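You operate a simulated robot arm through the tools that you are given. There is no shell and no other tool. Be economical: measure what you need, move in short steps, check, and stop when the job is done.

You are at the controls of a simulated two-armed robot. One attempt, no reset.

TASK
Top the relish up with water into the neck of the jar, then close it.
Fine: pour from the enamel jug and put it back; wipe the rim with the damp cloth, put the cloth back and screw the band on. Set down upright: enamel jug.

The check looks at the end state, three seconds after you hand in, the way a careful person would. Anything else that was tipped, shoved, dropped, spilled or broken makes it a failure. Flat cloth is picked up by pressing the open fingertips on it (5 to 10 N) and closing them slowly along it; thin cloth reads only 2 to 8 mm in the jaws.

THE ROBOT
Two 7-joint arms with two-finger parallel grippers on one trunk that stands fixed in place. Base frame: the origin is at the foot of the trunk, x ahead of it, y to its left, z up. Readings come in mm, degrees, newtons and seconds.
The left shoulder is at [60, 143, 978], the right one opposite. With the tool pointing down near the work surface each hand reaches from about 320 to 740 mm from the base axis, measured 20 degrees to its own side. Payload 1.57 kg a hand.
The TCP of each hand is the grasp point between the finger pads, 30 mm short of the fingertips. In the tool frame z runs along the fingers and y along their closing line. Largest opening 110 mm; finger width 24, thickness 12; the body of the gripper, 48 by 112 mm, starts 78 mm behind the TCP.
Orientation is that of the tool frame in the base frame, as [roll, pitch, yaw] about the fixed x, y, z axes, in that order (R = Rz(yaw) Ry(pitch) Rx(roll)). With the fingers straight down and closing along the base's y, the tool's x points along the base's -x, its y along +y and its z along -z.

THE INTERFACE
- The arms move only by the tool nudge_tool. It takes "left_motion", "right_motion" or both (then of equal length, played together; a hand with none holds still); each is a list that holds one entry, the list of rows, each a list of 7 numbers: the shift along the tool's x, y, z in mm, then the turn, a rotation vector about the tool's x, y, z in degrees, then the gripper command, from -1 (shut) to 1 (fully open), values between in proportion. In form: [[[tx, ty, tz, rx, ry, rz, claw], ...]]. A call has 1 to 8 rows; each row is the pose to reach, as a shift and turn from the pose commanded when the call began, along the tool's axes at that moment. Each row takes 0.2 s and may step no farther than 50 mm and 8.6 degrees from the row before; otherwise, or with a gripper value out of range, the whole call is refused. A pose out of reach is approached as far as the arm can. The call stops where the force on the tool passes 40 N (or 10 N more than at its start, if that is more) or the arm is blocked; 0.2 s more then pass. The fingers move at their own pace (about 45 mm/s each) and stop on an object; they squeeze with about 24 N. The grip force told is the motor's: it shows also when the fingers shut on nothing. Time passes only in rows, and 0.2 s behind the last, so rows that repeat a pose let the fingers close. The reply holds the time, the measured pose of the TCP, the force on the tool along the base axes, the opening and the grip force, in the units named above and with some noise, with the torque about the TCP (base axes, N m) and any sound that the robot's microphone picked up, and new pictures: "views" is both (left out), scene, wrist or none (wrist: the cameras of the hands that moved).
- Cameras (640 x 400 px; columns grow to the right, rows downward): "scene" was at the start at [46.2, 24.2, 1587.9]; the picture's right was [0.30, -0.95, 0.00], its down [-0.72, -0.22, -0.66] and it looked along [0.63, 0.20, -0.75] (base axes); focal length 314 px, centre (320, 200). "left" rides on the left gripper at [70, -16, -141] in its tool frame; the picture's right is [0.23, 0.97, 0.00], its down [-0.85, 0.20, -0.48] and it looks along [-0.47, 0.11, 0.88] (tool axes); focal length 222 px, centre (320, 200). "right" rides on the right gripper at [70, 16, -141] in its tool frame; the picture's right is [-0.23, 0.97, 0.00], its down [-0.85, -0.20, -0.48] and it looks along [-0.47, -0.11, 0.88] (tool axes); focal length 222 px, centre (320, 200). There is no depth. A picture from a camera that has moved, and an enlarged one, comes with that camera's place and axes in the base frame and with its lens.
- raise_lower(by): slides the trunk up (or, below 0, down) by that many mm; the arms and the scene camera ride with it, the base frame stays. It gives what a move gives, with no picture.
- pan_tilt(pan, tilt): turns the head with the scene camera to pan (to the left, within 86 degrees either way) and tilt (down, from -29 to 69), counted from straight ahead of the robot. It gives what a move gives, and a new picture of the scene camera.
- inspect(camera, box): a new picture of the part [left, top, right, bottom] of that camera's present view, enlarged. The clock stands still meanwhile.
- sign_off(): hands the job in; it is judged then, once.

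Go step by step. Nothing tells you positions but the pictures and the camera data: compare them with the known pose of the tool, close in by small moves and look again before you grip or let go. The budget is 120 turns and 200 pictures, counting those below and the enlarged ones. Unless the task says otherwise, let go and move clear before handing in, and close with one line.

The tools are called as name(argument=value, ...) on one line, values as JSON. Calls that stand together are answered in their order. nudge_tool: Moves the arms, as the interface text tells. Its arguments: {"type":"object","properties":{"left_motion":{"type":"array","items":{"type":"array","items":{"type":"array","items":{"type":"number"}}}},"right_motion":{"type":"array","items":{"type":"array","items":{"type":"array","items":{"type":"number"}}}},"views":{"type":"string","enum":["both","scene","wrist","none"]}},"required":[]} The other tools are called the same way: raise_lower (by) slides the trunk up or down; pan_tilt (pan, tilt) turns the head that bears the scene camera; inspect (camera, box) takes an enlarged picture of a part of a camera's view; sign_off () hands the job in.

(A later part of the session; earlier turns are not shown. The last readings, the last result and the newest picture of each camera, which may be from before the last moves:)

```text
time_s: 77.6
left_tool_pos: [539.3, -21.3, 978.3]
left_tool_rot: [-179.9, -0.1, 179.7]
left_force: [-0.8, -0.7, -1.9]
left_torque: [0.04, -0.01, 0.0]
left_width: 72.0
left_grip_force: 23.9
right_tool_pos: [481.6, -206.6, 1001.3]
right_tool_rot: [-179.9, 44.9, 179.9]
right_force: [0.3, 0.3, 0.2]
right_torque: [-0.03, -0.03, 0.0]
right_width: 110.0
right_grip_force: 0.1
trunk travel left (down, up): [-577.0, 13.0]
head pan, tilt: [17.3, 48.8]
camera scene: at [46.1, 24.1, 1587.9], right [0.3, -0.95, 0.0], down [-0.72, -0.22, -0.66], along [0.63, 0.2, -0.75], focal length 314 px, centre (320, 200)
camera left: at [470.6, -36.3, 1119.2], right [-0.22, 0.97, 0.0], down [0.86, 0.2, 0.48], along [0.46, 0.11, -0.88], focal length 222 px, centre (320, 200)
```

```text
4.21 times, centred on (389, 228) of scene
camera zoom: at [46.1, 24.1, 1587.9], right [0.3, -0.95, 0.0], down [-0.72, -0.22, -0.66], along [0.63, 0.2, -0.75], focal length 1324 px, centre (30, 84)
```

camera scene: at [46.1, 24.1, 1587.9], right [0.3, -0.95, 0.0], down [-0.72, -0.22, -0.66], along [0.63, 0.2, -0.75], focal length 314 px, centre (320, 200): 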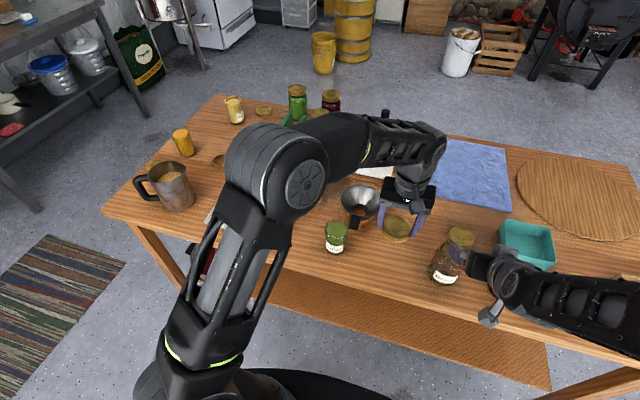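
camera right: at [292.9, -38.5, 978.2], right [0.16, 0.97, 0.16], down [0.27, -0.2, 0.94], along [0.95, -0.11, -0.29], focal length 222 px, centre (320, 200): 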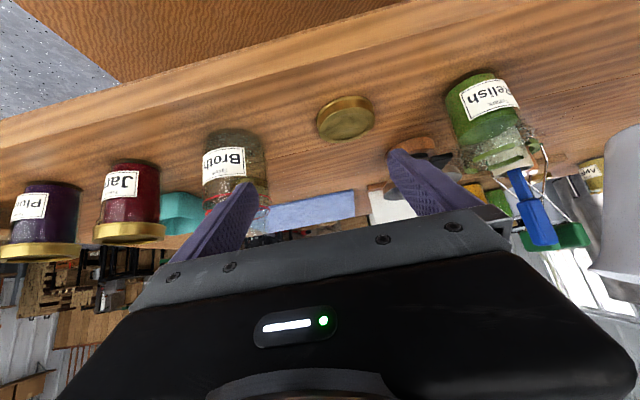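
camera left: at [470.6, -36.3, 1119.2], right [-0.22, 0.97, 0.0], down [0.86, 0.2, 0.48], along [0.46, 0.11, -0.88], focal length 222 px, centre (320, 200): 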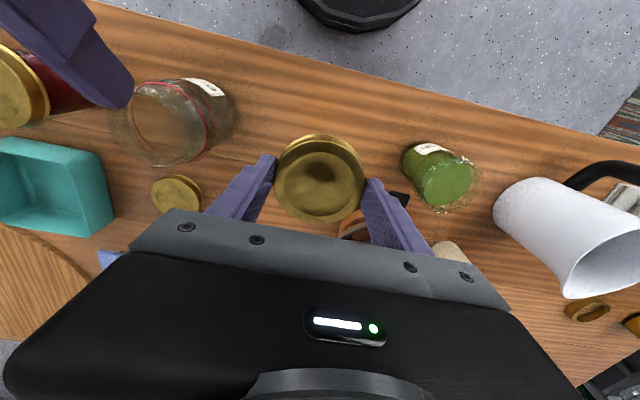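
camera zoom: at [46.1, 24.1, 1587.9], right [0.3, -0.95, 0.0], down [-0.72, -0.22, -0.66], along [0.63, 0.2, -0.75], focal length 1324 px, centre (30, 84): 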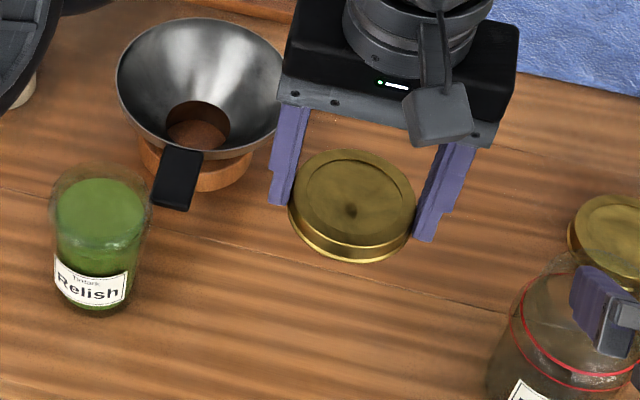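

The lid is held level. I'll take it above the jar, turning the hand counter-clockwise beforehand to leave room for screwing.

nudge_tool(left_motion=[[[0, 20, -10, 0, 0, -7, -1], [0, 45, -20, 0, 0, -15, -1], [0, 70, -25, 0, 0, -23, -1], [-1, 95, -30, 0, 0, -31, -1], [-2, 120, -32, 0, 0, -39, -1], [-3, 140, -32, 0, 0, -47, -1], [-3, 151, -32, 0, 0, -55, -1], [-3, 151, -32, 0, 0, -60, -1]]], views="both")

```text
time_s: 79.4
left_tool_pos: [541.9, 131.1, 1009.7]
left_tool_rot: [-179.9, -0.1, -120.1]
left_force: [-0.1, 0.4, 0.3]
left_torque: [-0.03, -0.01, 0.01]
left_width: 72.2
left_grip_force: 23.2
right_tool_pos: [482.4, -206.9, 1000.6]
right_tool_rot: [180.0, 44.9, -180.0]
right_force: [0.3, -0.3, -0.2]
right_torque: [0.0, -0.01, 0.04]
right_width: 109.9
right_grip_force: 0.0
trunk travel left (down, up): [-577.0, 13.0]
head pan, tilt: [17.3, 48.8]
camera scene: at [46.4, 24.0, 1587.9], right [0.3, -0.95, 0.0], down [-0.72, -0.22, -0.66], along [0.63, 0.2, -0.75], focal length 314 px, centre (320, 200)
camera left: at [522.3, 63.0, 1149.5], right [-0.96, 0.29, 0.0], down [0.26, 0.84, 0.48], along [0.14, 0.46, -0.88], focal length 222 px, centre (320, 200)
```

scene: 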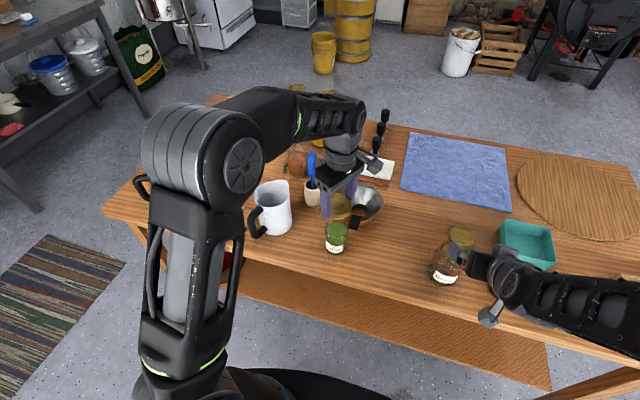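
left: 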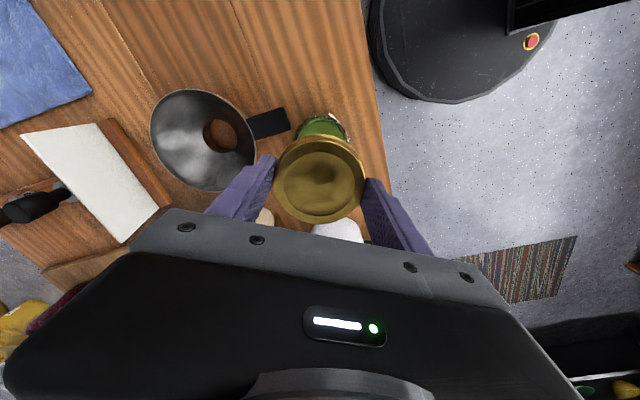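

The funnel's handle end (about (571,92,895)) is close to the jar, so I must keep the fingers away from that bearing: I'll start screwing from about yaw 185 and turn clockwise. Rotating back and lowering near the jar.

nudge_tool(left_motion=[[[0, 0, 0, 0, 0, 8, -1], [0, 0, 0, 0, 0, 16, -1], [0, 0, 0, 0, 0, 24, -1], [0, 0, 0, 0, 0, 32, -1], [0, 0, 0, 0, 0, 40, -1], [0, 0, 0, 0, 0, 48, -1], [0, 0, 20, 0, 0, 55, -1], [0, 0, 45, 0, 0, 55, -1]]], views="scene")

inspect(camera="scene", box=[290, 180, 386, 255])

inspect(camera="left", box=[220, 80, 420, 240])

```text
time_s: 81.2
left_tool_pos: [541.4, 129.4, 963.4]
left_tool_rot: [-179.9, -0.1, -175.3]
left_force: [1.0, -0.2, 0.0]
left_torque: [0.0, -0.02, -0.01]
left_width: 72.2
left_grip_force: 23.9
right_tool_pos: [481.9, -206.7, 1001.2]
right_tool_rot: [180.0, 44.9, 179.9]
right_force: [-0.9, -0.4, -0.8]
right_torque: [-0.01, -0.03, -0.01]
right_width: 110.3
right_grip_force: 0.2
trunk travel left (down, up): [-577.0, 13.0]
head pan, tilt: [17.3, 48.8]
camera scene: at [46.6, 24.1, 1588.0], right [0.3, -0.95, 0.0], down [-0.72, -0.22, -0.66], along [0.63, 0.2, -0.75], focal length 314 px, centre (320, 200)
```

scene: 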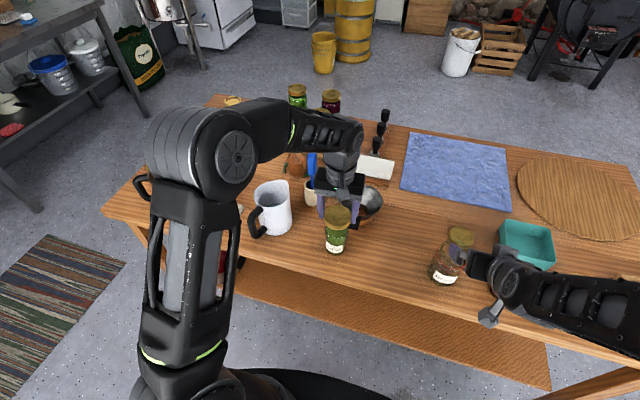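

```text
5.33 times, centred on (338, 218) of scene
camera zoom: at [46.6, 24.1, 1588.0], right [0.3, -0.95, 0.0], down [-0.72, -0.22, -0.66], along [0.63, 0.2, -0.75], focal length 1677 px, centre (224, 107)
```

zoom: 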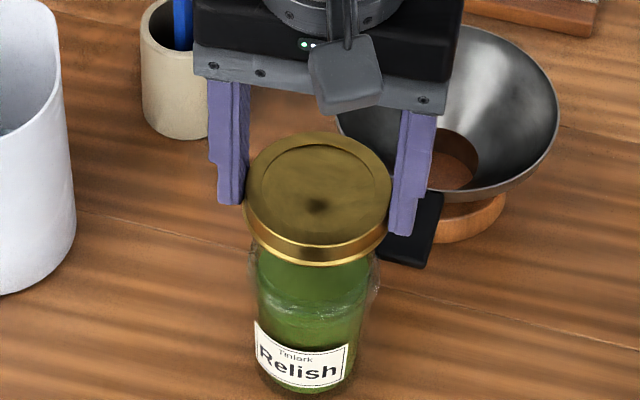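

```text
2.50 times, centred on (320, 160) of left
camera zoom: at [474.5, 109.2, 1104.9], right [-0.31, 0.95, 0.0], down [0.84, 0.27, 0.48], along [0.46, 0.15, -0.88], focal length 555 px, centre (320, 300)
```

zoom: 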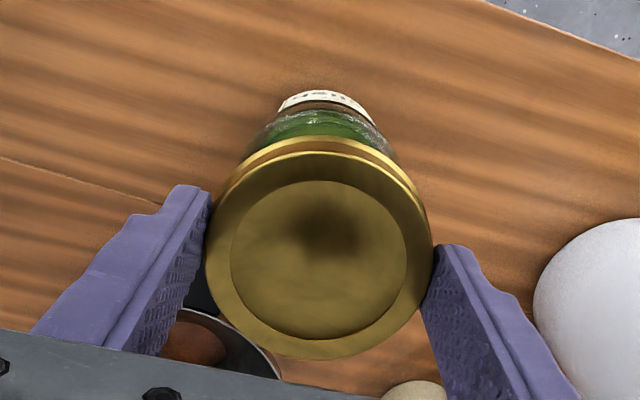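

Lid and jar axes align within 1–2 mm. Lowering to just above the rim, then creeping.

nudge_tool(left_motion=[[[-1.5, 1, 12, 0, 0, 0, -1], [-1.5, 1, 24, 0, 0, 0, -1], [-1.5, 1, 30, 0, 0, 0, -1], [-1.5, 1, 33, 0, 0, 0, -1], [-1.5, 1, 35, 0, 0, 0, -1], [-1.5, 1, 35, 0, 0, 0, -1]]], views="none")

inspect(camera="scene", box=[302, 190, 372, 255])

```text
time_s: 82.6
left_tool_pos: [542.1, 132.5, 930.2]
left_tool_rot: [-179.9, 0.0, -175.1]
left_force: [-1.3, -0.6, 7.3]
left_torque: [0.03, 0.26, 0.0]
left_width: 71.9
left_grip_force: 23.9
right_tool_pos: [482.4, -206.2, 1001.3]
right_tool_rot: [-179.9, 44.8, 180.0]
right_force: [-0.1, 0.3, 0.4]
right_torque: [0.0, -0.01, 0.01]
right_width: 109.6
right_grip_force: 0.0
trunk travel left (down, up): [-577.0, 13.0]
head pan, tilt: [17.3, 48.8]
```

```text
6.15 times, centred on (337, 222) of scene
camera zoom: at [45.6, 24.0, 1588.1], right [0.3, -0.95, 0.0], down [-0.72, -0.22, -0.66], along [0.63, 0.2, -0.75], focal length 1936 px, centre (215, 62)
```

zoom: 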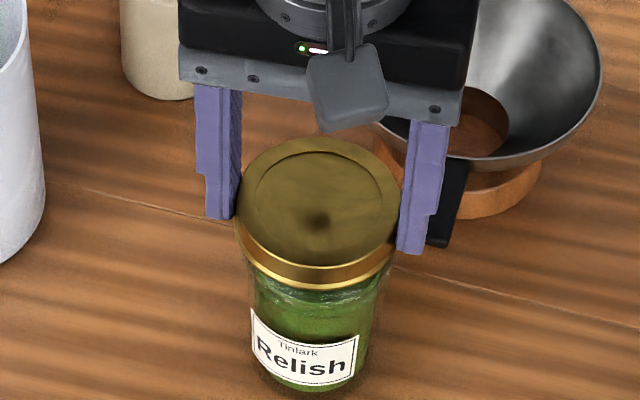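

Contact is only on the near (−x) edge, so the lid sits a bit too far from me. I'll shift it −3 mm in x and try again.

nudge_tool(left_motion=[[[0, 0, -4, 0, 0, 0, -1], [3, 0, -4, 0, 0, 0, -1], [3, 0, -2, 0, 0, 0, -1], [3, 0, 0, 0, 0, 0, -1], [3, 0, 0, 0, 0, 0, -1]]], views="none")

```text
time_s: 83.8
left_tool_pos: [539.7, 131.3, 929.8]
left_tool_rot: [-179.9, -0.1, -175.3]
left_force: [-0.2, 0.3, 5.6]
left_torque: [-0.16, 0.18, -0.03]
left_width: 72.0
left_grip_force: 23.9
right_tool_pos: [481.2, -205.9, 1002.0]
right_tool_rot: [180.0, 44.9, 180.0]
right_force: [0.3, 0.3, -0.3]
right_torque: [0.04, 0.01, 0.01]
right_width: 110.1
right_grip_force: 0.1
trunk travel left (down, up): [-577.0, 13.0]
head pan, tilt: [17.3, 48.8]
```

nudge_tool(left_motion=[[[0, 0, -4, 0, 0, 0, -1], [2.5, -2, -4, 0, 0, 0, -1], [2.5, -2, -2, 0, 0, 0, -1], [2.5, -2, 0, 0, 0, 0, -1], [2.5, -2, 0, 0, 0, 0, -1]]], views="none")

```text
time_s: 85.0
left_tool_pos: [537.6, 129.0, 928.3]
left_tool_rot: [-180.0, -0.1, -175.2]
left_force: [0.4, 0.1, 0.3]
left_torque: [0.01, -0.01, 0.02]
left_width: 72.1
left_grip_force: 24.3
right_tool_pos: [484.3, -207.3, 1001.9]
right_tool_rot: [-180.0, 44.9, -180.0]
right_force: [-0.5, 0.6, -0.1]
right_torque: [0.04, -0.05, -0.01]
right_width: 110.1
right_grip_force: 0.0
trunk travel left (down, up): [-577.0, 13.0]
head pan, tilt: [17.3, 48.8]
```

Now free. Continuing down in small steps.

nudge_tool(left_motion=[[[0, 0, 1, 0, 0, 0, -1], [0, 0, 2, 0, 0, 0, -1], [0, 0, 3, 0, 0, 0, -1], [0, 0, 3, 0, 0, 0, -1]]], views="none")

```text
time_s: 86.0
left_tool_pos: [538.2, 129.9, 926.5]
left_tool_rot: [-179.9, -0.2, -175.2]
left_force: [0.3, 0.0, -0.3]
left_torque: [0.05, -0.04, -0.02]
left_width: 71.9
left_grip_force: 23.8
right_tool_pos: [481.1, -207.1, 1000.1]
right_tool_rot: [180.0, 45.0, -179.9]
right_force: [-0.4, 0.9, -0.4]
right_torque: [-0.05, 0.01, -0.02]
right_width: 109.9
right_grip_force: 0.1
trunk travel left (down, up): [-577.0, 13.0]
head pan, tilt: [17.3, 48.8]
```

nudge_tool(left_motion=[[[0, 0, 1, 0, 0, 0, -1], [0, 0, 2, 0, 0, 0, -1], [0, 0, 3, 0, 0, 0, -1], [0, 0, 3, 0, 0, 0, -1]]], views="none")

inspect(camera="scene", box=[302, 190, 372, 255])

```text
time_s: 87.0
left_tool_pos: [537.1, 130.3, 922.6]
left_tool_rot: [-180.0, -0.1, -175.2]
left_force: [0.2, -0.6, 0.2]
left_torque: [0.01, 0.02, -0.01]
left_width: 72.0
left_grip_force: 24.0
right_tool_pos: [482.4, -205.7, 1000.2]
right_tool_rot: [-180.0, 44.8, -180.0]
right_force: [0.7, 0.2, -0.2]
right_torque: [-0.02, -0.01, -0.03]
right_width: 109.9
right_grip_force: 0.0
trunk travel left (down, up): [-577.0, 13.0]
head pan, tilt: [17.3, 48.8]
```

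```text
6.15 times, centred on (337, 222) of scene
camera zoom: at [46.3, 24.1, 1587.9], right [0.3, -0.95, 0.0], down [-0.72, -0.22, -0.66], along [0.63, 0.2, -0.75], focal length 1936 px, centre (215, 62)
```

zoom: 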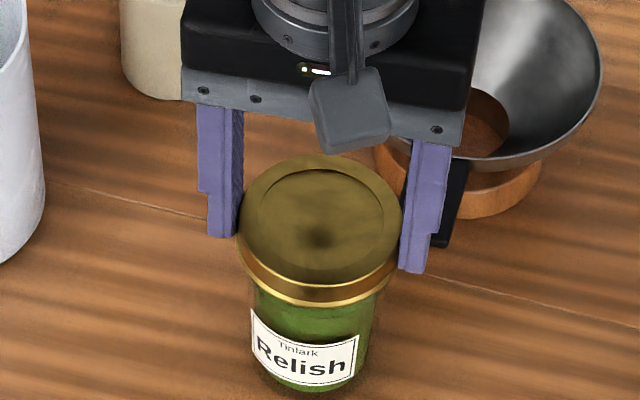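

The lid is slipping over the neck. Continue until it meets the thread.

nudge_tool(left_motion=[[[0, 0, 1, 0, 0, 0, -1], [0, 0, 2, 0, 0, 0, -1], [0, 0, 3, 0, 0, 0, -1], [0, 0, 3, 0, 0, 0, -1]]], views="none")

```text
time_s: 88.0
left_tool_pos: [537.8, 129.6, 919.8]
left_tool_rot: [-179.8, -0.1, -175.2]
left_force: [-1.1, -0.6, -0.7]
left_torque: [0.06, -0.02, 0.02]
left_width: 71.8
left_grip_force: 24.1
right_tool_pos: [482.7, -206.7, 999.6]
right_tool_rot: [179.9, 44.9, 180.0]
right_force: [0.2, 0.0, 0.8]
right_torque: [0.02, 0.0, 0.0]
right_width: 109.7
right_grip_force: 0.0
trunk travel left (down, up): [-577.0, 13.0]
head pan, tilt: [17.3, 48.8]
```

nudge_tool(left_motion=[[[0, 0, 1, 0, 0, 0, -1], [0, 0, 2, 0, 0, 0, -1], [0, 0, 3, 0, 0, 0, -1], [0, 0, 3, 0, 0, 0, -1]]], views="none")

```text
time_s: 89.0
left_tool_pos: [536.6, 129.0, 919.8]
left_tool_rot: [179.9, 0.3, -175.2]
left_force: [-0.7, 0.1, 21.4]
left_torque: [0.05, 0.03, 0.02]
left_width: 72.3
left_grip_force: 23.6
right_tool_pos: [482.4, -207.2, 1001.6]
right_tool_rot: [179.9, 45.0, -180.0]
right_force: [-0.3, 0.1, -0.2]
right_torque: [0.01, 0.0, -0.03]
right_width: 110.0
right_grip_force: 0.1
trunk travel left (down, up): [-577.0, 13.0]
head pan, tilt: [17.3, 48.8]
```

Even contact now at z≈919.8. I'll ease to a light push and turn clockwise, watching torque.

nudge_tool(left_motion=[[[0, 0, -1.5, 0, 0, 0, -1], [0, 0, -1.5, 0, 0, 8, -1], [0, 0, -1.4, 0, 0, 16, -1], [0, 0, -1.3, 0, 0, 24, -1], [0, 0, -1.2, 0, 0, 32, -1], [0, 0, -1.1, 0, 0, 40, -1]]], views="none")

inspect(camera="scene", box=[302, 190, 372, 255])

```text
time_s: 90.4
left_tool_pos: [538.1, 130.3, 918.4]
left_tool_rot: [-179.9, 0.0, 144.6]
left_force: [6.1, 3.9, 14.5]
left_torque: [0.18, -0.37, 0.03]
left_width: 72.1
left_grip_force: 24.6
right_tool_pos: [481.8, -207.0, 1001.1]
right_tool_rot: [-180.0, 44.9, -179.9]
right_force: [-0.8, 0.1, -0.7]
right_torque: [0.0, 0.0, -0.01]
right_width: 109.9
right_grip_force: 0.1
trunk travel left (down, up): [-577.0, 13.0]
head pan, tilt: [17.3, 48.8]
```

```text
6.15 times, centred on (337, 222) of scene
camera zoom: at [45.7, 24.4, 1587.9], right [0.3, -0.95, 0.0], down [-0.72, -0.22, -0.66], along [0.63, 0.2, -0.75], focal length 1936 px, centre (215, 62)
```

zoom: 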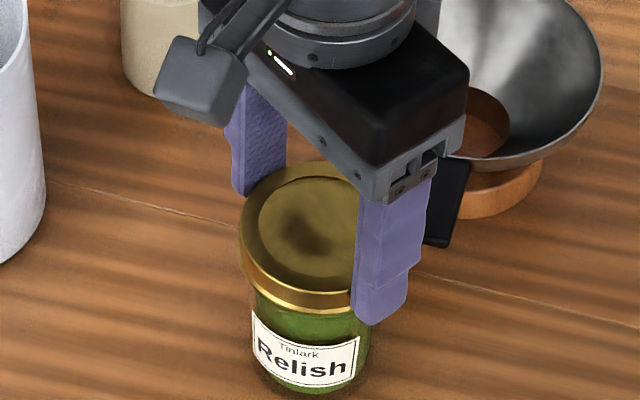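

Jar stays put and the lid turns. Continuing clockwise.

nudge_tool(left_motion=[[[0, 0.8, 0.1, 0, 0, 8, -1], [0, 0.8, 0.2, 0, 0, 16, -1], [0, 0.8, 0.3, 0, 0, 24, -1], [0, 0.8, 0.4, 0, 0, 32, -1], [0, 0.8, 0.5, 0, 0, 40, -1], [0, 0.8, 0.6, 0, 0, 48, -1], [0, 0.8, 0.7, 0, 0, 56, -1]]], views="none")

inspect(camera="scene", box=[302, 190, 372, 255])

```text
time_s: 92.0
left_tool_pos: [536.5, 129.8, 916.4]
left_tool_rot: [-179.9, 0.2, 88.6]
left_force: [0.9, -3.4, 7.1]
left_torque: [-0.03, 0.0, 0.04]
left_width: 71.9
left_grip_force: 24.4
right_tool_pos: [482.3, -207.6, 1000.7]
right_tool_rot: [180.0, 45.0, -179.9]
right_force: [-0.5, 0.4, -0.6]
right_torque: [0.04, 0.02, 0.03]
right_width: 110.0
right_grip_force: 0.0
trunk travel left (down, up): [-577.0, 13.0]
head pan, tilt: [17.3, 48.8]
```

```text
6.15 times, centred on (337, 222) of scene
camera zoom: at [45.6, 23.6, 1588.0], right [0.3, -0.95, 0.0], down [-0.72, -0.22, -0.66], along [0.63, 0.2, -0.75], focal length 1936 px, centre (215, 62)
```

zoom: 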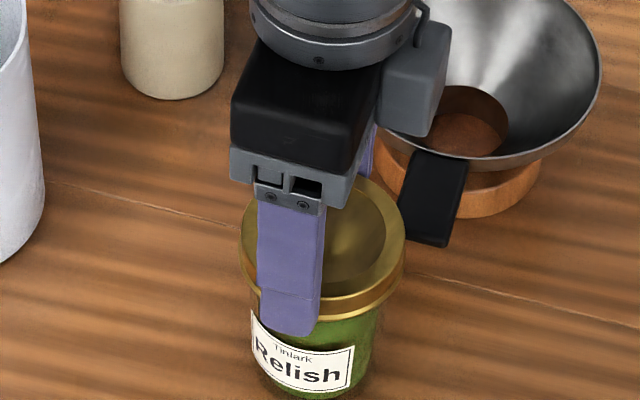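

About 96° turned and the lid is going down. I'll open slightly, swing back counter-clockwise, and take a second bite.

nudge_tool(left_motion=[[[0, 0, 0, 0, 0, 0, 0.5], [0, 0, 0, 0, 0, 0, 0.55], [0, 0, 0, 0, 0, 0, 0.55], [0, 0, 0, 0, 0, -8.5, 0.55], [0, 0, 0, 0, 0, -17, 0.55], [0, 0, 0, 0, 0, -25.5, 0.55], [0, 0, 0, 0, 0, -34, 0.55], [0, 0, 0, 0, 0, -42.5, 0.55]]], views="none")

inspect(camera="scene", box=[302, 190, 372, 255])

```text
time_s: 93.8
left_tool_pos: [538.0, 129.6, 917.2]
left_tool_rot: [-179.9, 0.0, 131.5]
left_force: [0.4, 0.4, 0.1]
left_torque: [-0.01, -0.03, -0.01]
left_width: 85.4
left_grip_force: 0.0
right_tool_pos: [482.8, -207.0, 1001.0]
right_tool_rot: [180.0, 44.9, -179.9]
right_force: [1.2, -0.8, 0.3]
right_torque: [0.0, 0.0, 0.03]
right_width: 109.8
right_grip_force: 0.0
trunk travel left (down, up): [-577.0, 13.0]
head pan, tilt: [17.3, 48.8]
```

```text
6.15 times, centred on (337, 222) of scene
camera zoom: at [46.3, 24.1, 1587.9], right [0.3, -0.95, 0.0], down [-0.72, -0.22, -0.66], along [0.63, 0.2, -0.75], focal length 1936 px, centre (215, 62)
```

zoom: 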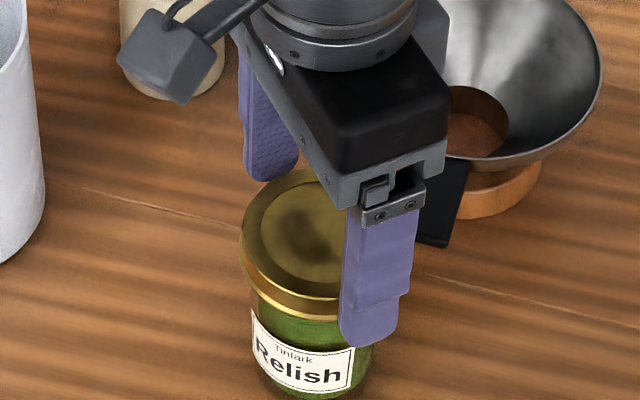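

nudge_tool(left_motion=[[[0, 0, 0, 0, 0, -8.5, 0.55], [0, 0, 0, 0, 0, -17, 0.55], [0, 0, 0, 0, 0, -25.5, 0.55], [0, 0, 0, 0, 0, -34, 0.55], [0, 0, 0, 0, 0, -42.5, 0.55], [0, 0, 0, 0, 0, -51, 0.55], [0, 0, 0, 0, 0, -51, 0], [0, 0, 0, 0, 0, -51, -1]]], views="none")

nudge_tool(left_motion=[[[0, 0, 0, 0, 0, 0, -1], [0, 0, 0, 0, 0, 8, -1], [0, 0, 0.1, 0, 0, 16, -1], [0, 0, 0.2, 0, 0, 24, -1], [0, 0, 0.3, 0, 0, 32, -1], [0, 0, 0.5, 0, 0, 40, -1], [0, 0, 0.6, 0, 0, 48, -1]]], views="none")

inspect(camera="scene", box=[302, 190, 372, 255])

```text
time_s: 95.6
left_tool_pos: [537.8, 129.0, 918.0]
left_tool_rot: [-179.9, -0.1, -177.7]
left_force: [-0.5, -2.3, 1.3]
left_torque: [-0.18, 0.02, 0.0]
left_width: 75.6
left_grip_force: 23.8
right_tool_pos: [482.2, -206.4, 1001.3]
right_tool_rot: [179.9, 44.8, 180.0]
right_force: [-0.4, 0.0, 0.1]
right_torque: [0.03, -0.02, 0.0]
right_width: 110.2
right_grip_force: 0.0
trunk travel left (down, up): [-577.0, 13.0]
head pan, tilt: [17.3, 48.8]
```

```text
time_s: 97.2
left_tool_pos: [536.6, 130.6, 917.0]
left_tool_rot: [-179.8, -0.1, 134.2]
left_force: [-0.5, 2.5, 2.3]
left_torque: [0.34, -0.04, 0.04]
left_width: 75.5
left_grip_force: 23.6
right_tool_pos: [481.7, -206.3, 1001.3]
right_tool_rot: [-180.0, 44.9, -179.9]
right_force: [-0.2, -0.6, 0.1]
right_torque: [0.02, 0.01, -0.02]
right_width: 110.1
right_grip_force: 0.0
trunk travel left (down, up): [-577.0, 13.0]
head pan, tilt: [17.3, 48.8]
```

```text
6.15 times, centred on (337, 222) of scene
camera zoom: at [46.0, 24.4, 1588.0], right [0.3, -0.95, 0.0], down [-0.72, -0.22, -0.66], along [0.63, 0.2, -0.75], focal length 1936 px, centre (215, 62)
```

zoom: 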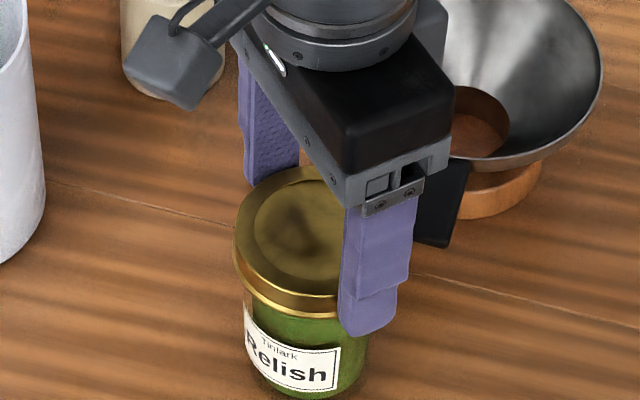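

inspect(camera="left", box=[220, 60, 420, 240])

inspect(camera="scene", box=[320, 205, 360, 250])

```text
2.22 times, centred on (320, 150) of left
camera zoom: at [478.4, 169.6, 1058.5], right [0.54, 0.84, 0.0], down [0.74, -0.47, 0.48], along [0.4, -0.26, -0.88], focal length 494 px, centre (320, 311)
```

zoom: 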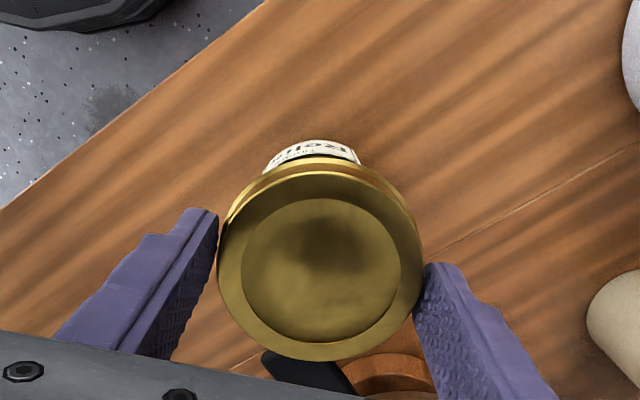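

```text
8.89 times, centred on (340, 228) of scene
camera zoom: at [46.0, 24.4, 1588.0], right [0.3, -0.95, 0.0], down [-0.72, -0.22, -0.66], along [0.63, 0.2, -0.75], focal length 2796 px, centre (142, -44)
```

zoom: 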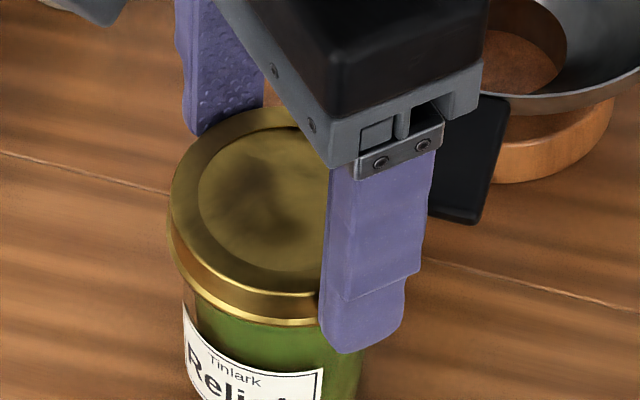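

The lid turned and the jar followed by only ~10°. I'll continue this bite with a bit more downward pressure to keep the jar still.

nudge_tool(left_motion=[[[0, 0, 1, 0, 0, 0, -1], [0, 0, 1, 0, 0, 8, -1], [0, 0, 1.2, 0, 0, 16, -1], [0, 0, 1.4, 0, 0, 24, -1], [0, 0, 1.6, 0, 0, 32, -1], [0, 0, 1.8, 0, 0, 40, -1], [0, 0, 1.8, 0, 0, 46, -1]]], views="none")

inspect(camera="scene", box=[302, 190, 372, 255])

```text
time_s: 98.8
left_tool_pos: [536.9, 130.6, 916.0]
left_tool_rot: [180.0, 0.1, 88.3]
left_force: [-2.8, 1.5, 12.5]
left_torque: [-0.01, -0.19, -0.01]
left_width: 75.1
left_grip_force: 24.4
right_tool_pos: [481.8, -206.6, 1000.8]
right_tool_rot: [179.9, 45.0, 179.9]
right_force: [-0.1, 0.0, -0.4]
right_torque: [-0.01, -0.02, -0.03]
right_width: 109.9
right_grip_force: 0.0
trunk travel left (down, up): [-577.0, 13.0]
head pan, tilt: [17.3, 48.8]
```

```text
6.15 times, centred on (337, 222) of scene
camera zoom: at [44.8, 24.1, 1588.0], right [0.3, -0.95, 0.0], down [-0.72, -0.22, -0.66], along [0.63, 0.2, -0.75], focal length 1936 px, centre (215, 62)
```

zoom: 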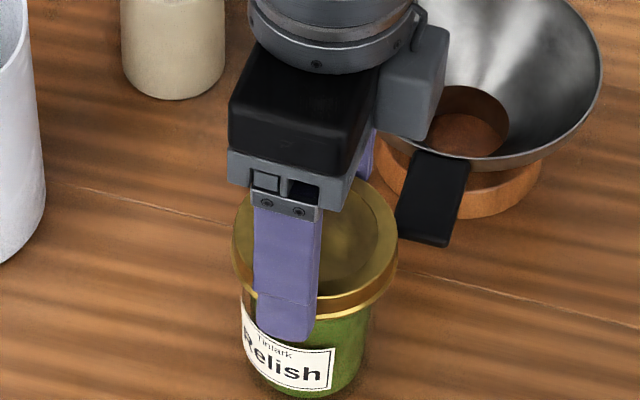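

Checking whether the thread has caught: a gentle 3 mm pull upward.

nudge_tool(left_motion=[[[0, 0, -2, 0, 0, 0, -1], [0, 0, -4, 0, 0, 0, -1], [0, 0, -4, 0, 0, 0, -1]]], views="none")

inspect(camera="scene", box=[302, 190, 372, 255])

```text
time_s: 99.6
left_tool_pos: [538.6, 130.1, 919.2]
left_tool_rot: [-179.7, 0.1, 88.3]
left_force: [0.7, -0.5, -3.9]
left_torque: [0.03, 0.02, 0.02]
left_width: 75.5
left_grip_force: 24.0
right_tool_pos: [482.2, -206.8, 1002.0]
right_tool_rot: [180.0, 44.9, -180.0]
right_force: [0.2, 0.4, 0.6]
right_torque: [-0.02, -0.02, 0.0]
right_width: 110.2
right_grip_force: 0.1
trunk travel left (down, up): [-577.0, 13.0]
head pan, tilt: [17.3, 48.8]
```

```text
6.15 times, centred on (337, 222) of scene
camera zoom: at [46.7, 24.2, 1587.8], right [0.3, -0.95, 0.0], down [-0.72, -0.22, -0.66], along [0.63, 0.2, -0.75], focal length 1936 px, centre (215, 62)
```

zoom: 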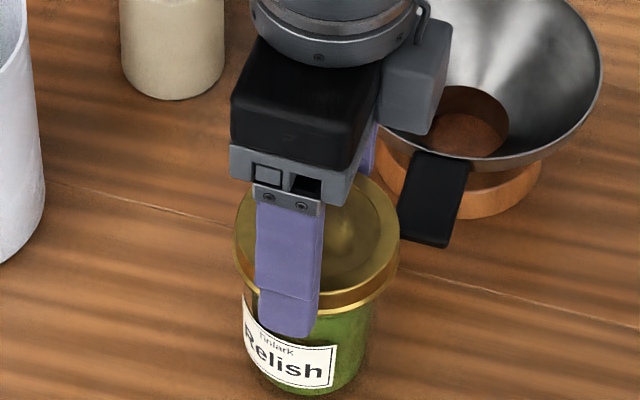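

The thread has caught (the jar's weight comes with the lid). Setting back down and taking another bite.

nudge_tool(left_motion=[[[0, 0, 2, 0, 0, 0, -1], [0, 0, 3.5, 0, 0, 0, -1], [0, 0, 3, 0, 0, 0, 0.55], [0, 0, 2, 0, 0, 0, 0.55], [0, 0, 2, 0, 0, -8.5, 0.55], [0, 0, 2, 0, 0, -17, 0.55], [0, 0, 2, 0, 0, -25.5, 0.55], [0, 0, 2, 0, 0, -34, 0.55]]], views="none")

nudge_tool(left_motion=[[[0, 0, 0, 0, 0, -8.5, 0.55], [0, 0, 0, 0, 0, -17, 0.55], [0, 0, 0, 0, 0, -25.5, 0.55], [0, 0, 0, 0, 0, -34, 0.55], [0, 0, 0, 0, 0, -42.5, 0.55], [0, 0, 0, 0, 0, -51, 0.55], [0, 0, 0, 0, 0, -59.5, 0.55], [0, 0, 0, 0, 0, -59.5, 0.55]]], views="wrist")

inspect(camera="scene", box=[302, 190, 372, 255])

```text
time_s: 101.4
left_tool_pos: [537.7, 130.3, 917.2]
left_tool_rot: [-179.9, 0.1, 122.4]
left_force: [-0.1, -0.7, 0.4]
left_torque: [-0.03, -0.01, 0.05]
left_width: 85.2
left_grip_force: 0.0
right_tool_pos: [482.0, -208.1, 1001.0]
right_tool_rot: [180.0, 44.9, 180.0]
right_force: [-0.4, -0.3, 0.5]
right_torque: [0.02, 0.0, 0.01]
right_width: 110.2
right_grip_force: 0.1
trunk travel left (down, up): [-577.0, 13.0]
head pan, tilt: [17.3, 48.8]
```

```text
time_s: 103.2
left_tool_pos: [538.9, 129.1, 917.5]
left_tool_rot: [-179.9, -0.1, -178.1]
left_force: [1.0, 0.3, 0.2]
left_torque: [0.01, 0.02, -0.02]
left_width: 85.2
left_grip_force: 0.0
right_tool_pos: [482.2, -208.2, 1000.7]
right_tool_rot: [-180.0, 45.0, 179.9]
right_force: [0.2, 0.6, -0.4]
right_torque: [0.0, 0.0, -0.01]
right_width: 110.0
right_grip_force: 0.0
trunk travel left (down, up): [-577.0, 13.0]
head pan, tilt: [17.3, 48.8]
camera left: at [470.3, 112.3, 1058.6], right [-0.26, 0.97, 0.0], down [0.85, 0.23, 0.48], along [0.46, 0.12, -0.88], focal length 222 px, centre (320, 200)
```

left: 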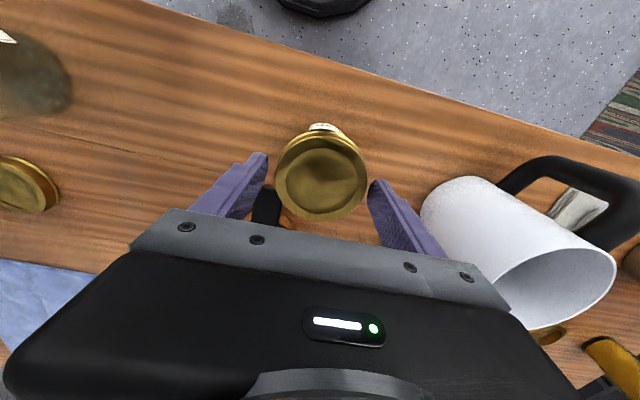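

```text
6.15 times, centred on (337, 222) of scene
camera zoom: at [46.3, 24.2, 1587.9], right [0.3, -0.95, 0.0], down [-0.72, -0.22, -0.66], along [0.63, 0.2, -0.75], focal length 1936 px, centre (215, 62)
```

zoom: 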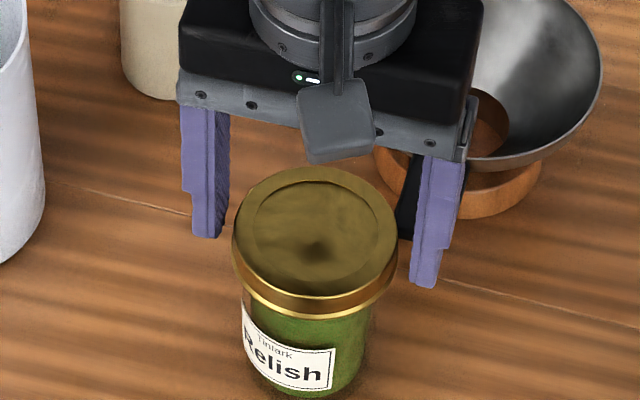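

nudge_tool(left_motion=[[[3, 0, 0, 0, 0, 0, 0.3], [3, 0, 0, 0, 0, 0, -1], [3, 0, 0, 0, 0, 0, -1], [3, 0, 1.5, 0, 0, 0, -1], [3, 0, 1.5, 0, 0, 8, -1], [3, 0, 1.6, 0, 0, 16, -1], [3, 0, 1.7, 0, 0, 24, -1], [3, 0, 1.8, 0, 0, 32, -1]]], views="none")

nudge_tool(left_motion=[[[0, 0, 0, 0, 0, 8, -1], [0, 0, 0.2, 0, 0, 16, -1], [0, 0, 0.3, 0, 0, 24, -1], [0, 0, 0.4, 0, 0, 32, -1], [0, 0, 0.5, 0, 0, 40, -1], [0, 0, 0.6, 0, 0, 48, -1], [0, 0, 0.7, 0, 0, 56, -1]]], views="none")

inspect(camera="scene", box=[302, 190, 372, 255])

```text
time_s: 105.0
left_tool_pos: [532.9, 129.3, 916.0]
left_tool_rot: [-179.8, -0.1, 149.6]
left_force: [-4.6, -2.7, 11.1]
left_torque: [-0.06, 0.25, 0.05]
left_width: 73.7
left_grip_force: 24.5
right_tool_pos: [480.6, -206.9, 1001.7]
right_tool_rot: [-179.9, 44.9, 179.9]
right_force: [0.1, -0.7, -0.6]
right_torque: [0.01, 0.03, 0.02]
right_width: 110.0
right_grip_force: 0.1
trunk travel left (down, up): [-577.0, 13.0]
head pan, tilt: [17.3, 48.8]
```

```text
time_s: 106.6
left_tool_pos: [533.9, 129.7, 915.1]
left_tool_rot: [-180.0, 0.0, 93.6]
left_force: [-2.7, 3.3, 12.7]
left_torque: [0.2, 0.15, -0.04]
left_width: 73.5
left_grip_force: 24.5
right_tool_pos: [481.2, -206.4, 1001.9]
right_tool_rot: [-180.0, 45.0, 180.0]
right_force: [1.1, -0.6, 0.7]
right_torque: [-0.04, 0.02, -0.02]
right_width: 109.8
right_grip_force: 0.1
trunk travel left (down, up): [-577.0, 13.0]
head pan, tilt: [17.3, 48.8]
```

```text
6.15 times, centred on (337, 222) of scene
camera zoom: at [44.8, 24.3, 1588.0], right [0.3, -0.95, 0.0], down [-0.72, -0.22, -0.66], along [0.63, 0.2, -0.75], focal length 1936 px, centre (215, 62)
```

zoom: 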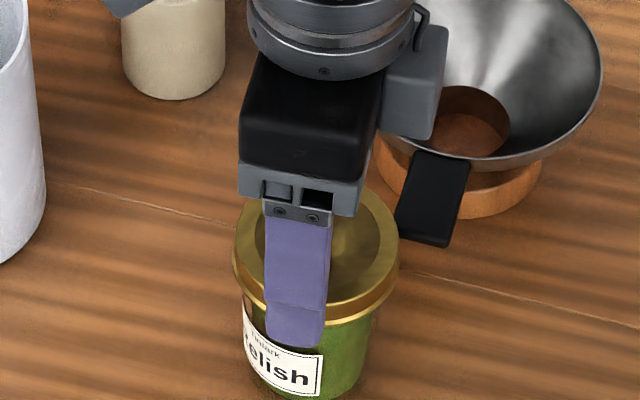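

Still turning fairly freely. Another bite.

nudge_tool(left_motion=[[[0, 0, -1.5, 0, 0, 0, 0.5], [0, 0, -1.5, 0, 0, 0, 0.55], [0, 0, -1.5, 0, 0, -8.5, 0.55], [0, 0, -1.5, 0, 0, -17, 0.55], [0, 0, -1.5, 0, 0, -25.5, 0.55], [0, 0, -1.5, 0, 0, -34, 0.55], [0, 0, -1.5, 0, 0, -42.5, 0.55], [0, 0, -1.5, 0, 0, -51, 0.55]]], views="none")

nudge_tool(left_motion=[[[0, 0, 0, 0, 0, -8, 0.55], [0, 0, 0, 0, 0, -16, 0.55], [0, 0, 0, 0, 0, -24, 0.55], [0, 0, 0, 0, 0, -32, 0.55], [0, 0, 0, 0, 0, -40, 0.55], [0, 0, 0, 0, 0, -40, 0], [0, 0, 0, 0, 0, -40, -1], [0, 0, 1.5, 0, 0, -40, -1]]], views="none")

inspect(camera="scene", box=[302, 190, 372, 255])

inspect(camera="left", box=[220, 80, 420, 240])

```text
time_s: 108.4
left_tool_pos: [534.1, 129.1, 916.4]
left_tool_rot: [-179.9, 0.0, 144.9]
left_force: [0.9, -0.7, -0.3]
left_torque: [0.0, 0.01, 0.04]
left_width: 85.4
left_grip_force: 0.0
right_tool_pos: [483.1, -206.8, 1001.8]
right_tool_rot: [180.0, 44.9, -180.0]
right_force: [0.0, -0.4, -0.6]
right_torque: [0.01, 0.0, 0.0]
right_width: 110.0
right_grip_force: 0.0
trunk travel left (down, up): [-577.0, 13.0]
head pan, tilt: [17.3, 48.8]
```

```text
time_s: 110.2
left_tool_pos: [534.3, 130.2, 915.4]
left_tool_rot: [-179.9, 0.0, -175.2]
left_force: [-1.7, 0.1, 7.5]
left_torque: [0.08, 0.16, 0.0]
left_width: 74.9
left_grip_force: 23.4
right_tool_pos: [482.3, -207.0, 1001.7]
right_tool_rot: [180.0, 44.9, -180.0]
right_force: [0.1, -0.3, -0.5]
right_torque: [0.0, -0.02, -0.02]
right_width: 110.1
right_grip_force: 0.1
trunk travel left (down, up): [-577.0, 13.0]
head pan, tilt: [17.3, 48.8]
```

```text
6.15 times, centred on (337, 222) of scene
camera zoom: at [45.5, 24.0, 1588.1], right [0.3, -0.95, 0.0], down [-0.72, -0.22, -0.66], along [0.63, 0.2, -0.75], focal length 1936 px, centre (215, 62)
```

zoom: 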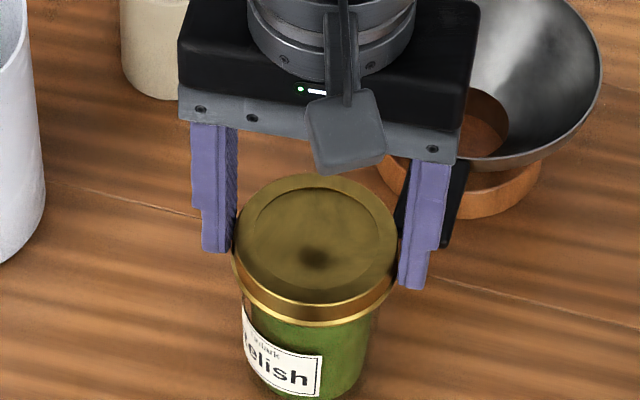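

```text
2.50 times, centred on (320, 160) of left
camera zoom: at [467.7, 108.4, 1056.8], right [-0.31, 0.95, 0.0], down [0.84, 0.27, 0.48], along [0.45, 0.15, -0.88], focal length 555 px, centre (320, 300)
```

zoom: 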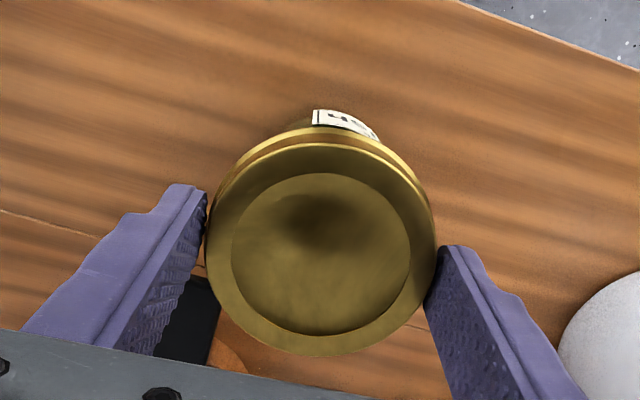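

The lid is lower than before, so it is screwing down. Turning clockwise again.

nudge_tool(left_motion=[[[0, 0, 0, 0, 0, 8, -1], [0, 0, 0.1, 0, 0, 16, -1], [0, 0, 0.2, 0, 0, 24, -1], [0, 0, 0.3, 0, 0, 32, -1], [0, 0, 0.4, 0, 0, 40, -1], [0, 0, 0.5, 0, 0, 48, -1], [0, 0, 0.6, 0, 0, 56, -1], [0, 0, 0.7, 0, 0, 64, -1]]], views="none")

nudge_tool(left_motion=[[[0, 0, 0.1, 0, 0, 8, -1], [0, 0, 0.2, 0, 0, 16, -1], [0, 0, 0.3, 0, 0, 24, -1], [0, 0, 0.4, 0, 0, 32, -1]]], views="none")

inspect(camera="scene", box=[302, 190, 372, 255])

```text
time_s: 112.0
left_tool_pos: [533.9, 130.1, 914.1]
left_tool_rot: [180.0, 0.2, 120.6]
left_force: [-0.7, -0.8, 15.1]
left_torque: [-0.1, 0.03, 0.22]
left_width: 75.1
left_grip_force: 24.3
right_tool_pos: [481.7, -207.4, 1000.7]
right_tool_rot: [-180.0, 45.0, -180.0]
right_force: [0.3, -0.5, 0.1]
right_torque: [-0.02, -0.02, 0.02]
right_width: 109.9
right_grip_force: 0.0
trunk travel left (down, up): [-577.0, 13.0]
head pan, tilt: [17.3, 48.8]
```

```text
time_s: 113.0
left_tool_pos: [533.0, 130.6, 913.2]
left_tool_rot: [-179.9, 0.0, 88.6]
left_force: [-1.0, -0.1, 10.6]
left_torque: [0.06, 0.01, 0.17]
left_width: 75.3
left_grip_force: 24.1
right_tool_pos: [482.1, -207.1, 1000.8]
right_tool_rot: [180.0, 44.9, -180.0]
right_force: [-0.2, 0.0, -0.3]
right_torque: [-0.02, 0.03, -0.02]
right_width: 109.9
right_grip_force: 0.0
trunk travel left (down, up): [-577.0, 13.0]
head pan, tilt: [17.3, 48.8]
```

```text
6.15 times, centred on (337, 222) of scene
camera zoom: at [45.2, 24.0, 1588.0], right [0.3, -0.95, 0.0], down [-0.72, -0.22, -0.66], along [0.63, 0.2, -0.75], focal length 1936 px, centre (215, 62)
```

zoom: 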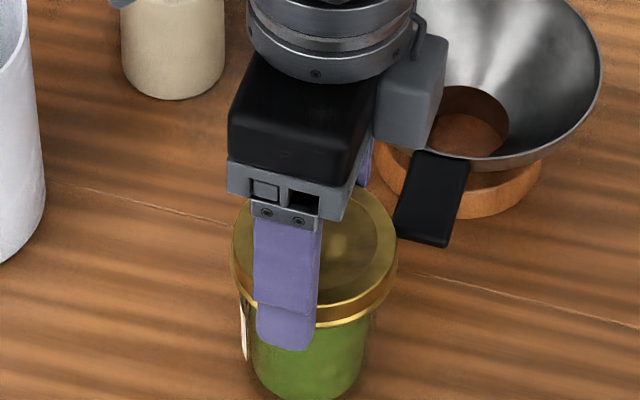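

Torque rose to ~0.2 N·m and the jar now turns with the lid: it is seated. One last firm nudge under more downward pressure to tighten.

nudge_tool(left_motion=[[[0, 0, 1, 0, 0, 0, -1], [0, 0, 2, 0, 0, 0, -1], [0, 0, 2, 0, 0, 5, -1], [0, 0, 2, 0, 0, 9, -1]]], views="none")

```text
time_s: 114.0
left_tool_pos: [533.8, 129.6, 912.6]
left_tool_rot: [180.0, 0.0, 79.8]
left_force: [0.2, -0.2, 15.2]
left_torque: [-0.01, -0.04, 0.25]
left_width: 75.0
left_grip_force: 24.1
right_tool_pos: [481.9, -207.5, 1000.8]
right_tool_rot: [180.0, 45.1, 180.0]
right_force: [-0.7, -0.2, -0.4]
right_torque: [-0.01, -0.01, -0.02]
right_width: 110.6
right_grip_force: 0.0
trunk travel left (down, up): [-577.0, 13.0]
head pan, tilt: [17.3, 48.8]
```

The band is snug. Releasing a little and lifting straight up.

nudge_tool(left_motion=[[[0, 0, -1.5, 0, 0, 0, -1], [0, 0, -1.5, 0, 0, 0, 0.3], [0, 0, -1.5, 0, 0, 0, 0.55], [0, 0, -1.5, 0, 0, 0, 0.55], [0, 0, -15, 0, 0, 0, 0.55], [0, 0, -45, 0, 0, 0, 0.55], [0, 0, -85, 0, 0, 0, 0.55], [0, 0, -125, 0, 0, 0, 0.55]]], views="both")

inspect(camera="scene", box=[290, 180, 386, 260])

```text
time_s: 115.8
left_tool_pos: [534.5, 130.2, 1035.7]
left_tool_rot: [-179.9, 0.2, 79.8]
left_force: [0.6, 1.1, 0.5]
left_torque: [0.02, 0.01, -0.01]
left_width: 85.5
left_grip_force: 0.0
right_tool_pos: [481.1, -207.0, 1001.4]
right_tool_rot: [-179.9, 44.9, 180.0]
right_force: [-0.2, -0.1, -1.0]
right_torque: [0.01, 0.02, -0.02]
right_width: 110.0
right_grip_force: 0.0
trunk travel left (down, up): [-577.0, 13.0]
head pan, tilt: [17.3, 48.8]
camera scene: at [45.8, 24.0, 1587.9], right [0.3, -0.95, 0.0], down [-0.72, -0.22, -0.66], along [0.63, 0.2, -0.75], focal length 314 px, centre (320, 200)
camera left: at [532.5, 202.4, 1177.2], right [1.0, 0.05, 0.0], down [0.05, -0.88, 0.48], along [0.02, -0.48, -0.88], focal length 222 px, centre (320, 200)
```

scene: 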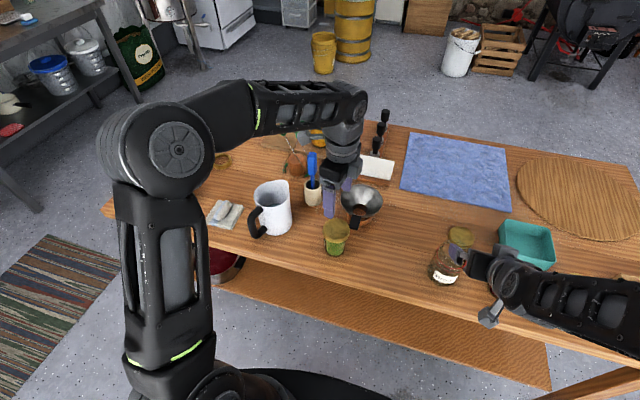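
left: 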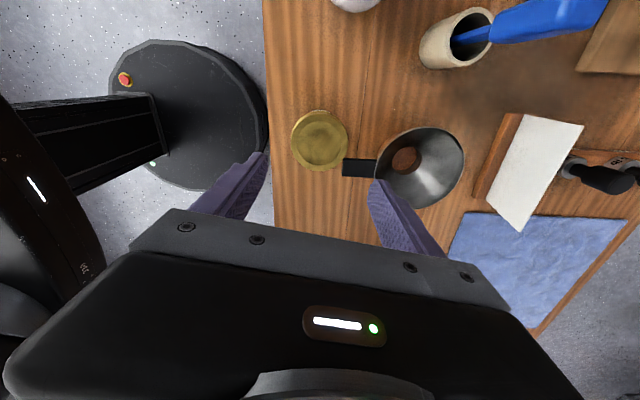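

```text
5.00 times, centred on (338, 220) of scene
camera zoom: at [45.8, 24.0, 1587.9], right [0.3, -0.95, 0.0], down [-0.72, -0.22, -0.66], along [0.63, 0.2, -0.75], focal length 1573 px, centre (230, 100)
```

zoom: 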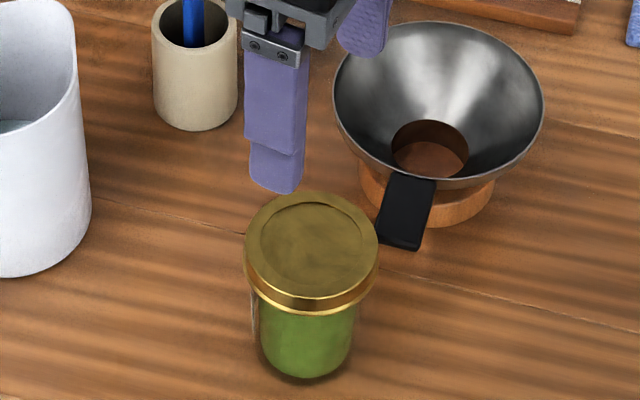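

The lid sits level on the jar, everything else is in place and the table is dry. I'll draw the left hand clear and do a final check.

nudge_tool(left_motion=[[[7, -25, -18, 0, 0, 0, 0.55], [15, -50, -36, 0, 0, 0, 0.55], [22, -75, -54, 0, 0, 0, 0.55], [30, -100, -72, 0, 0, 0, 0.55], [38, -129, -90, 0, 0, 0, 0.55], [38, -129, -90, 0, 0, 0, 0.55]]], views="scene")

inspect(camera="scene", box=[195, 150, 395, 275])

inspect(camera="scene", box=[400, 190, 640, 340])

```text
time_s: 117.2
left_tool_pos: [416.2, 192.1, 1126.9]
left_tool_rot: [-179.9, 0.2, 79.8]
left_force: [0.7, 0.5, -0.9]
left_torque: [0.02, -0.01, -0.01]
left_width: 85.4
left_grip_force: 0.0
right_tool_pos: [482.7, -207.0, 1000.7]
right_tool_rot: [180.0, 44.9, 180.0]
right_force: [0.6, 0.1, 0.4]
right_torque: [0.03, 0.0, 0.0]
right_width: 109.9
right_grip_force: 0.1
trunk travel left (down, up): [-577.0, 13.0]
head pan, tilt: [17.3, 48.8]
camera scene: at [47.1, 24.0, 1587.9], right [0.3, -0.95, 0.0], down [-0.72, -0.22, -0.66], along [0.63, 0.2, -0.75], focal length 314 px, centre (320, 200)
```

scene: 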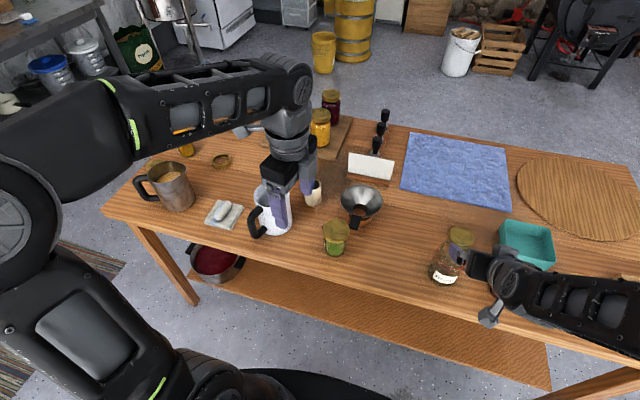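

```text
3.20 times, centred on (295, 212) of scene
camera zoom: at [47.1, 24.0, 1587.9], right [0.3, -0.95, 0.0], down [-0.72, -0.22, -0.66], along [0.63, 0.2, -0.75], focal length 1006 px, centre (400, 160)
```

zoom: 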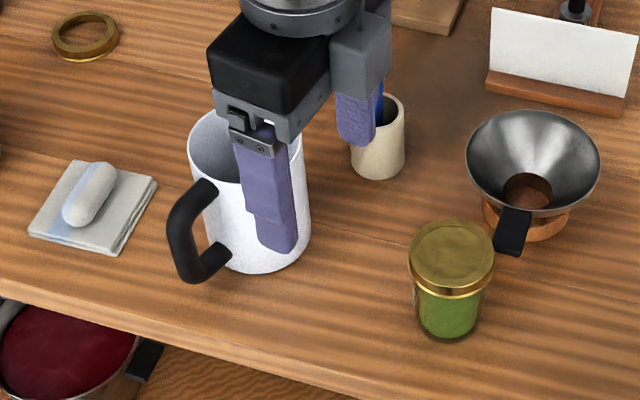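

```text
2.67 times, centred on (520, 265) of scene
camera zoom: at [47.1, 24.0, 1587.9], right [0.3, -0.95, 0.0], down [-0.72, -0.22, -0.66], along [0.63, 0.2, -0.75], focal length 839 px, centre (-213, 27)
```

zoom: 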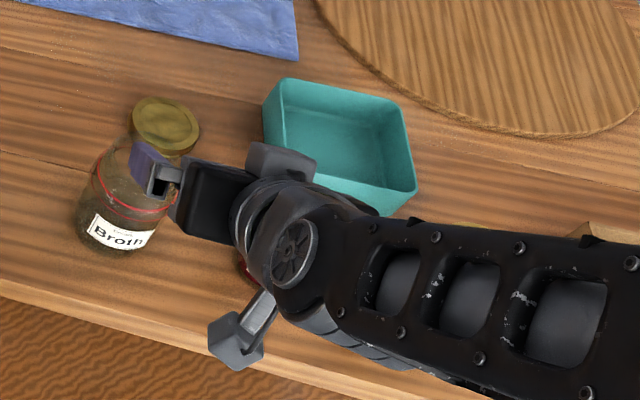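

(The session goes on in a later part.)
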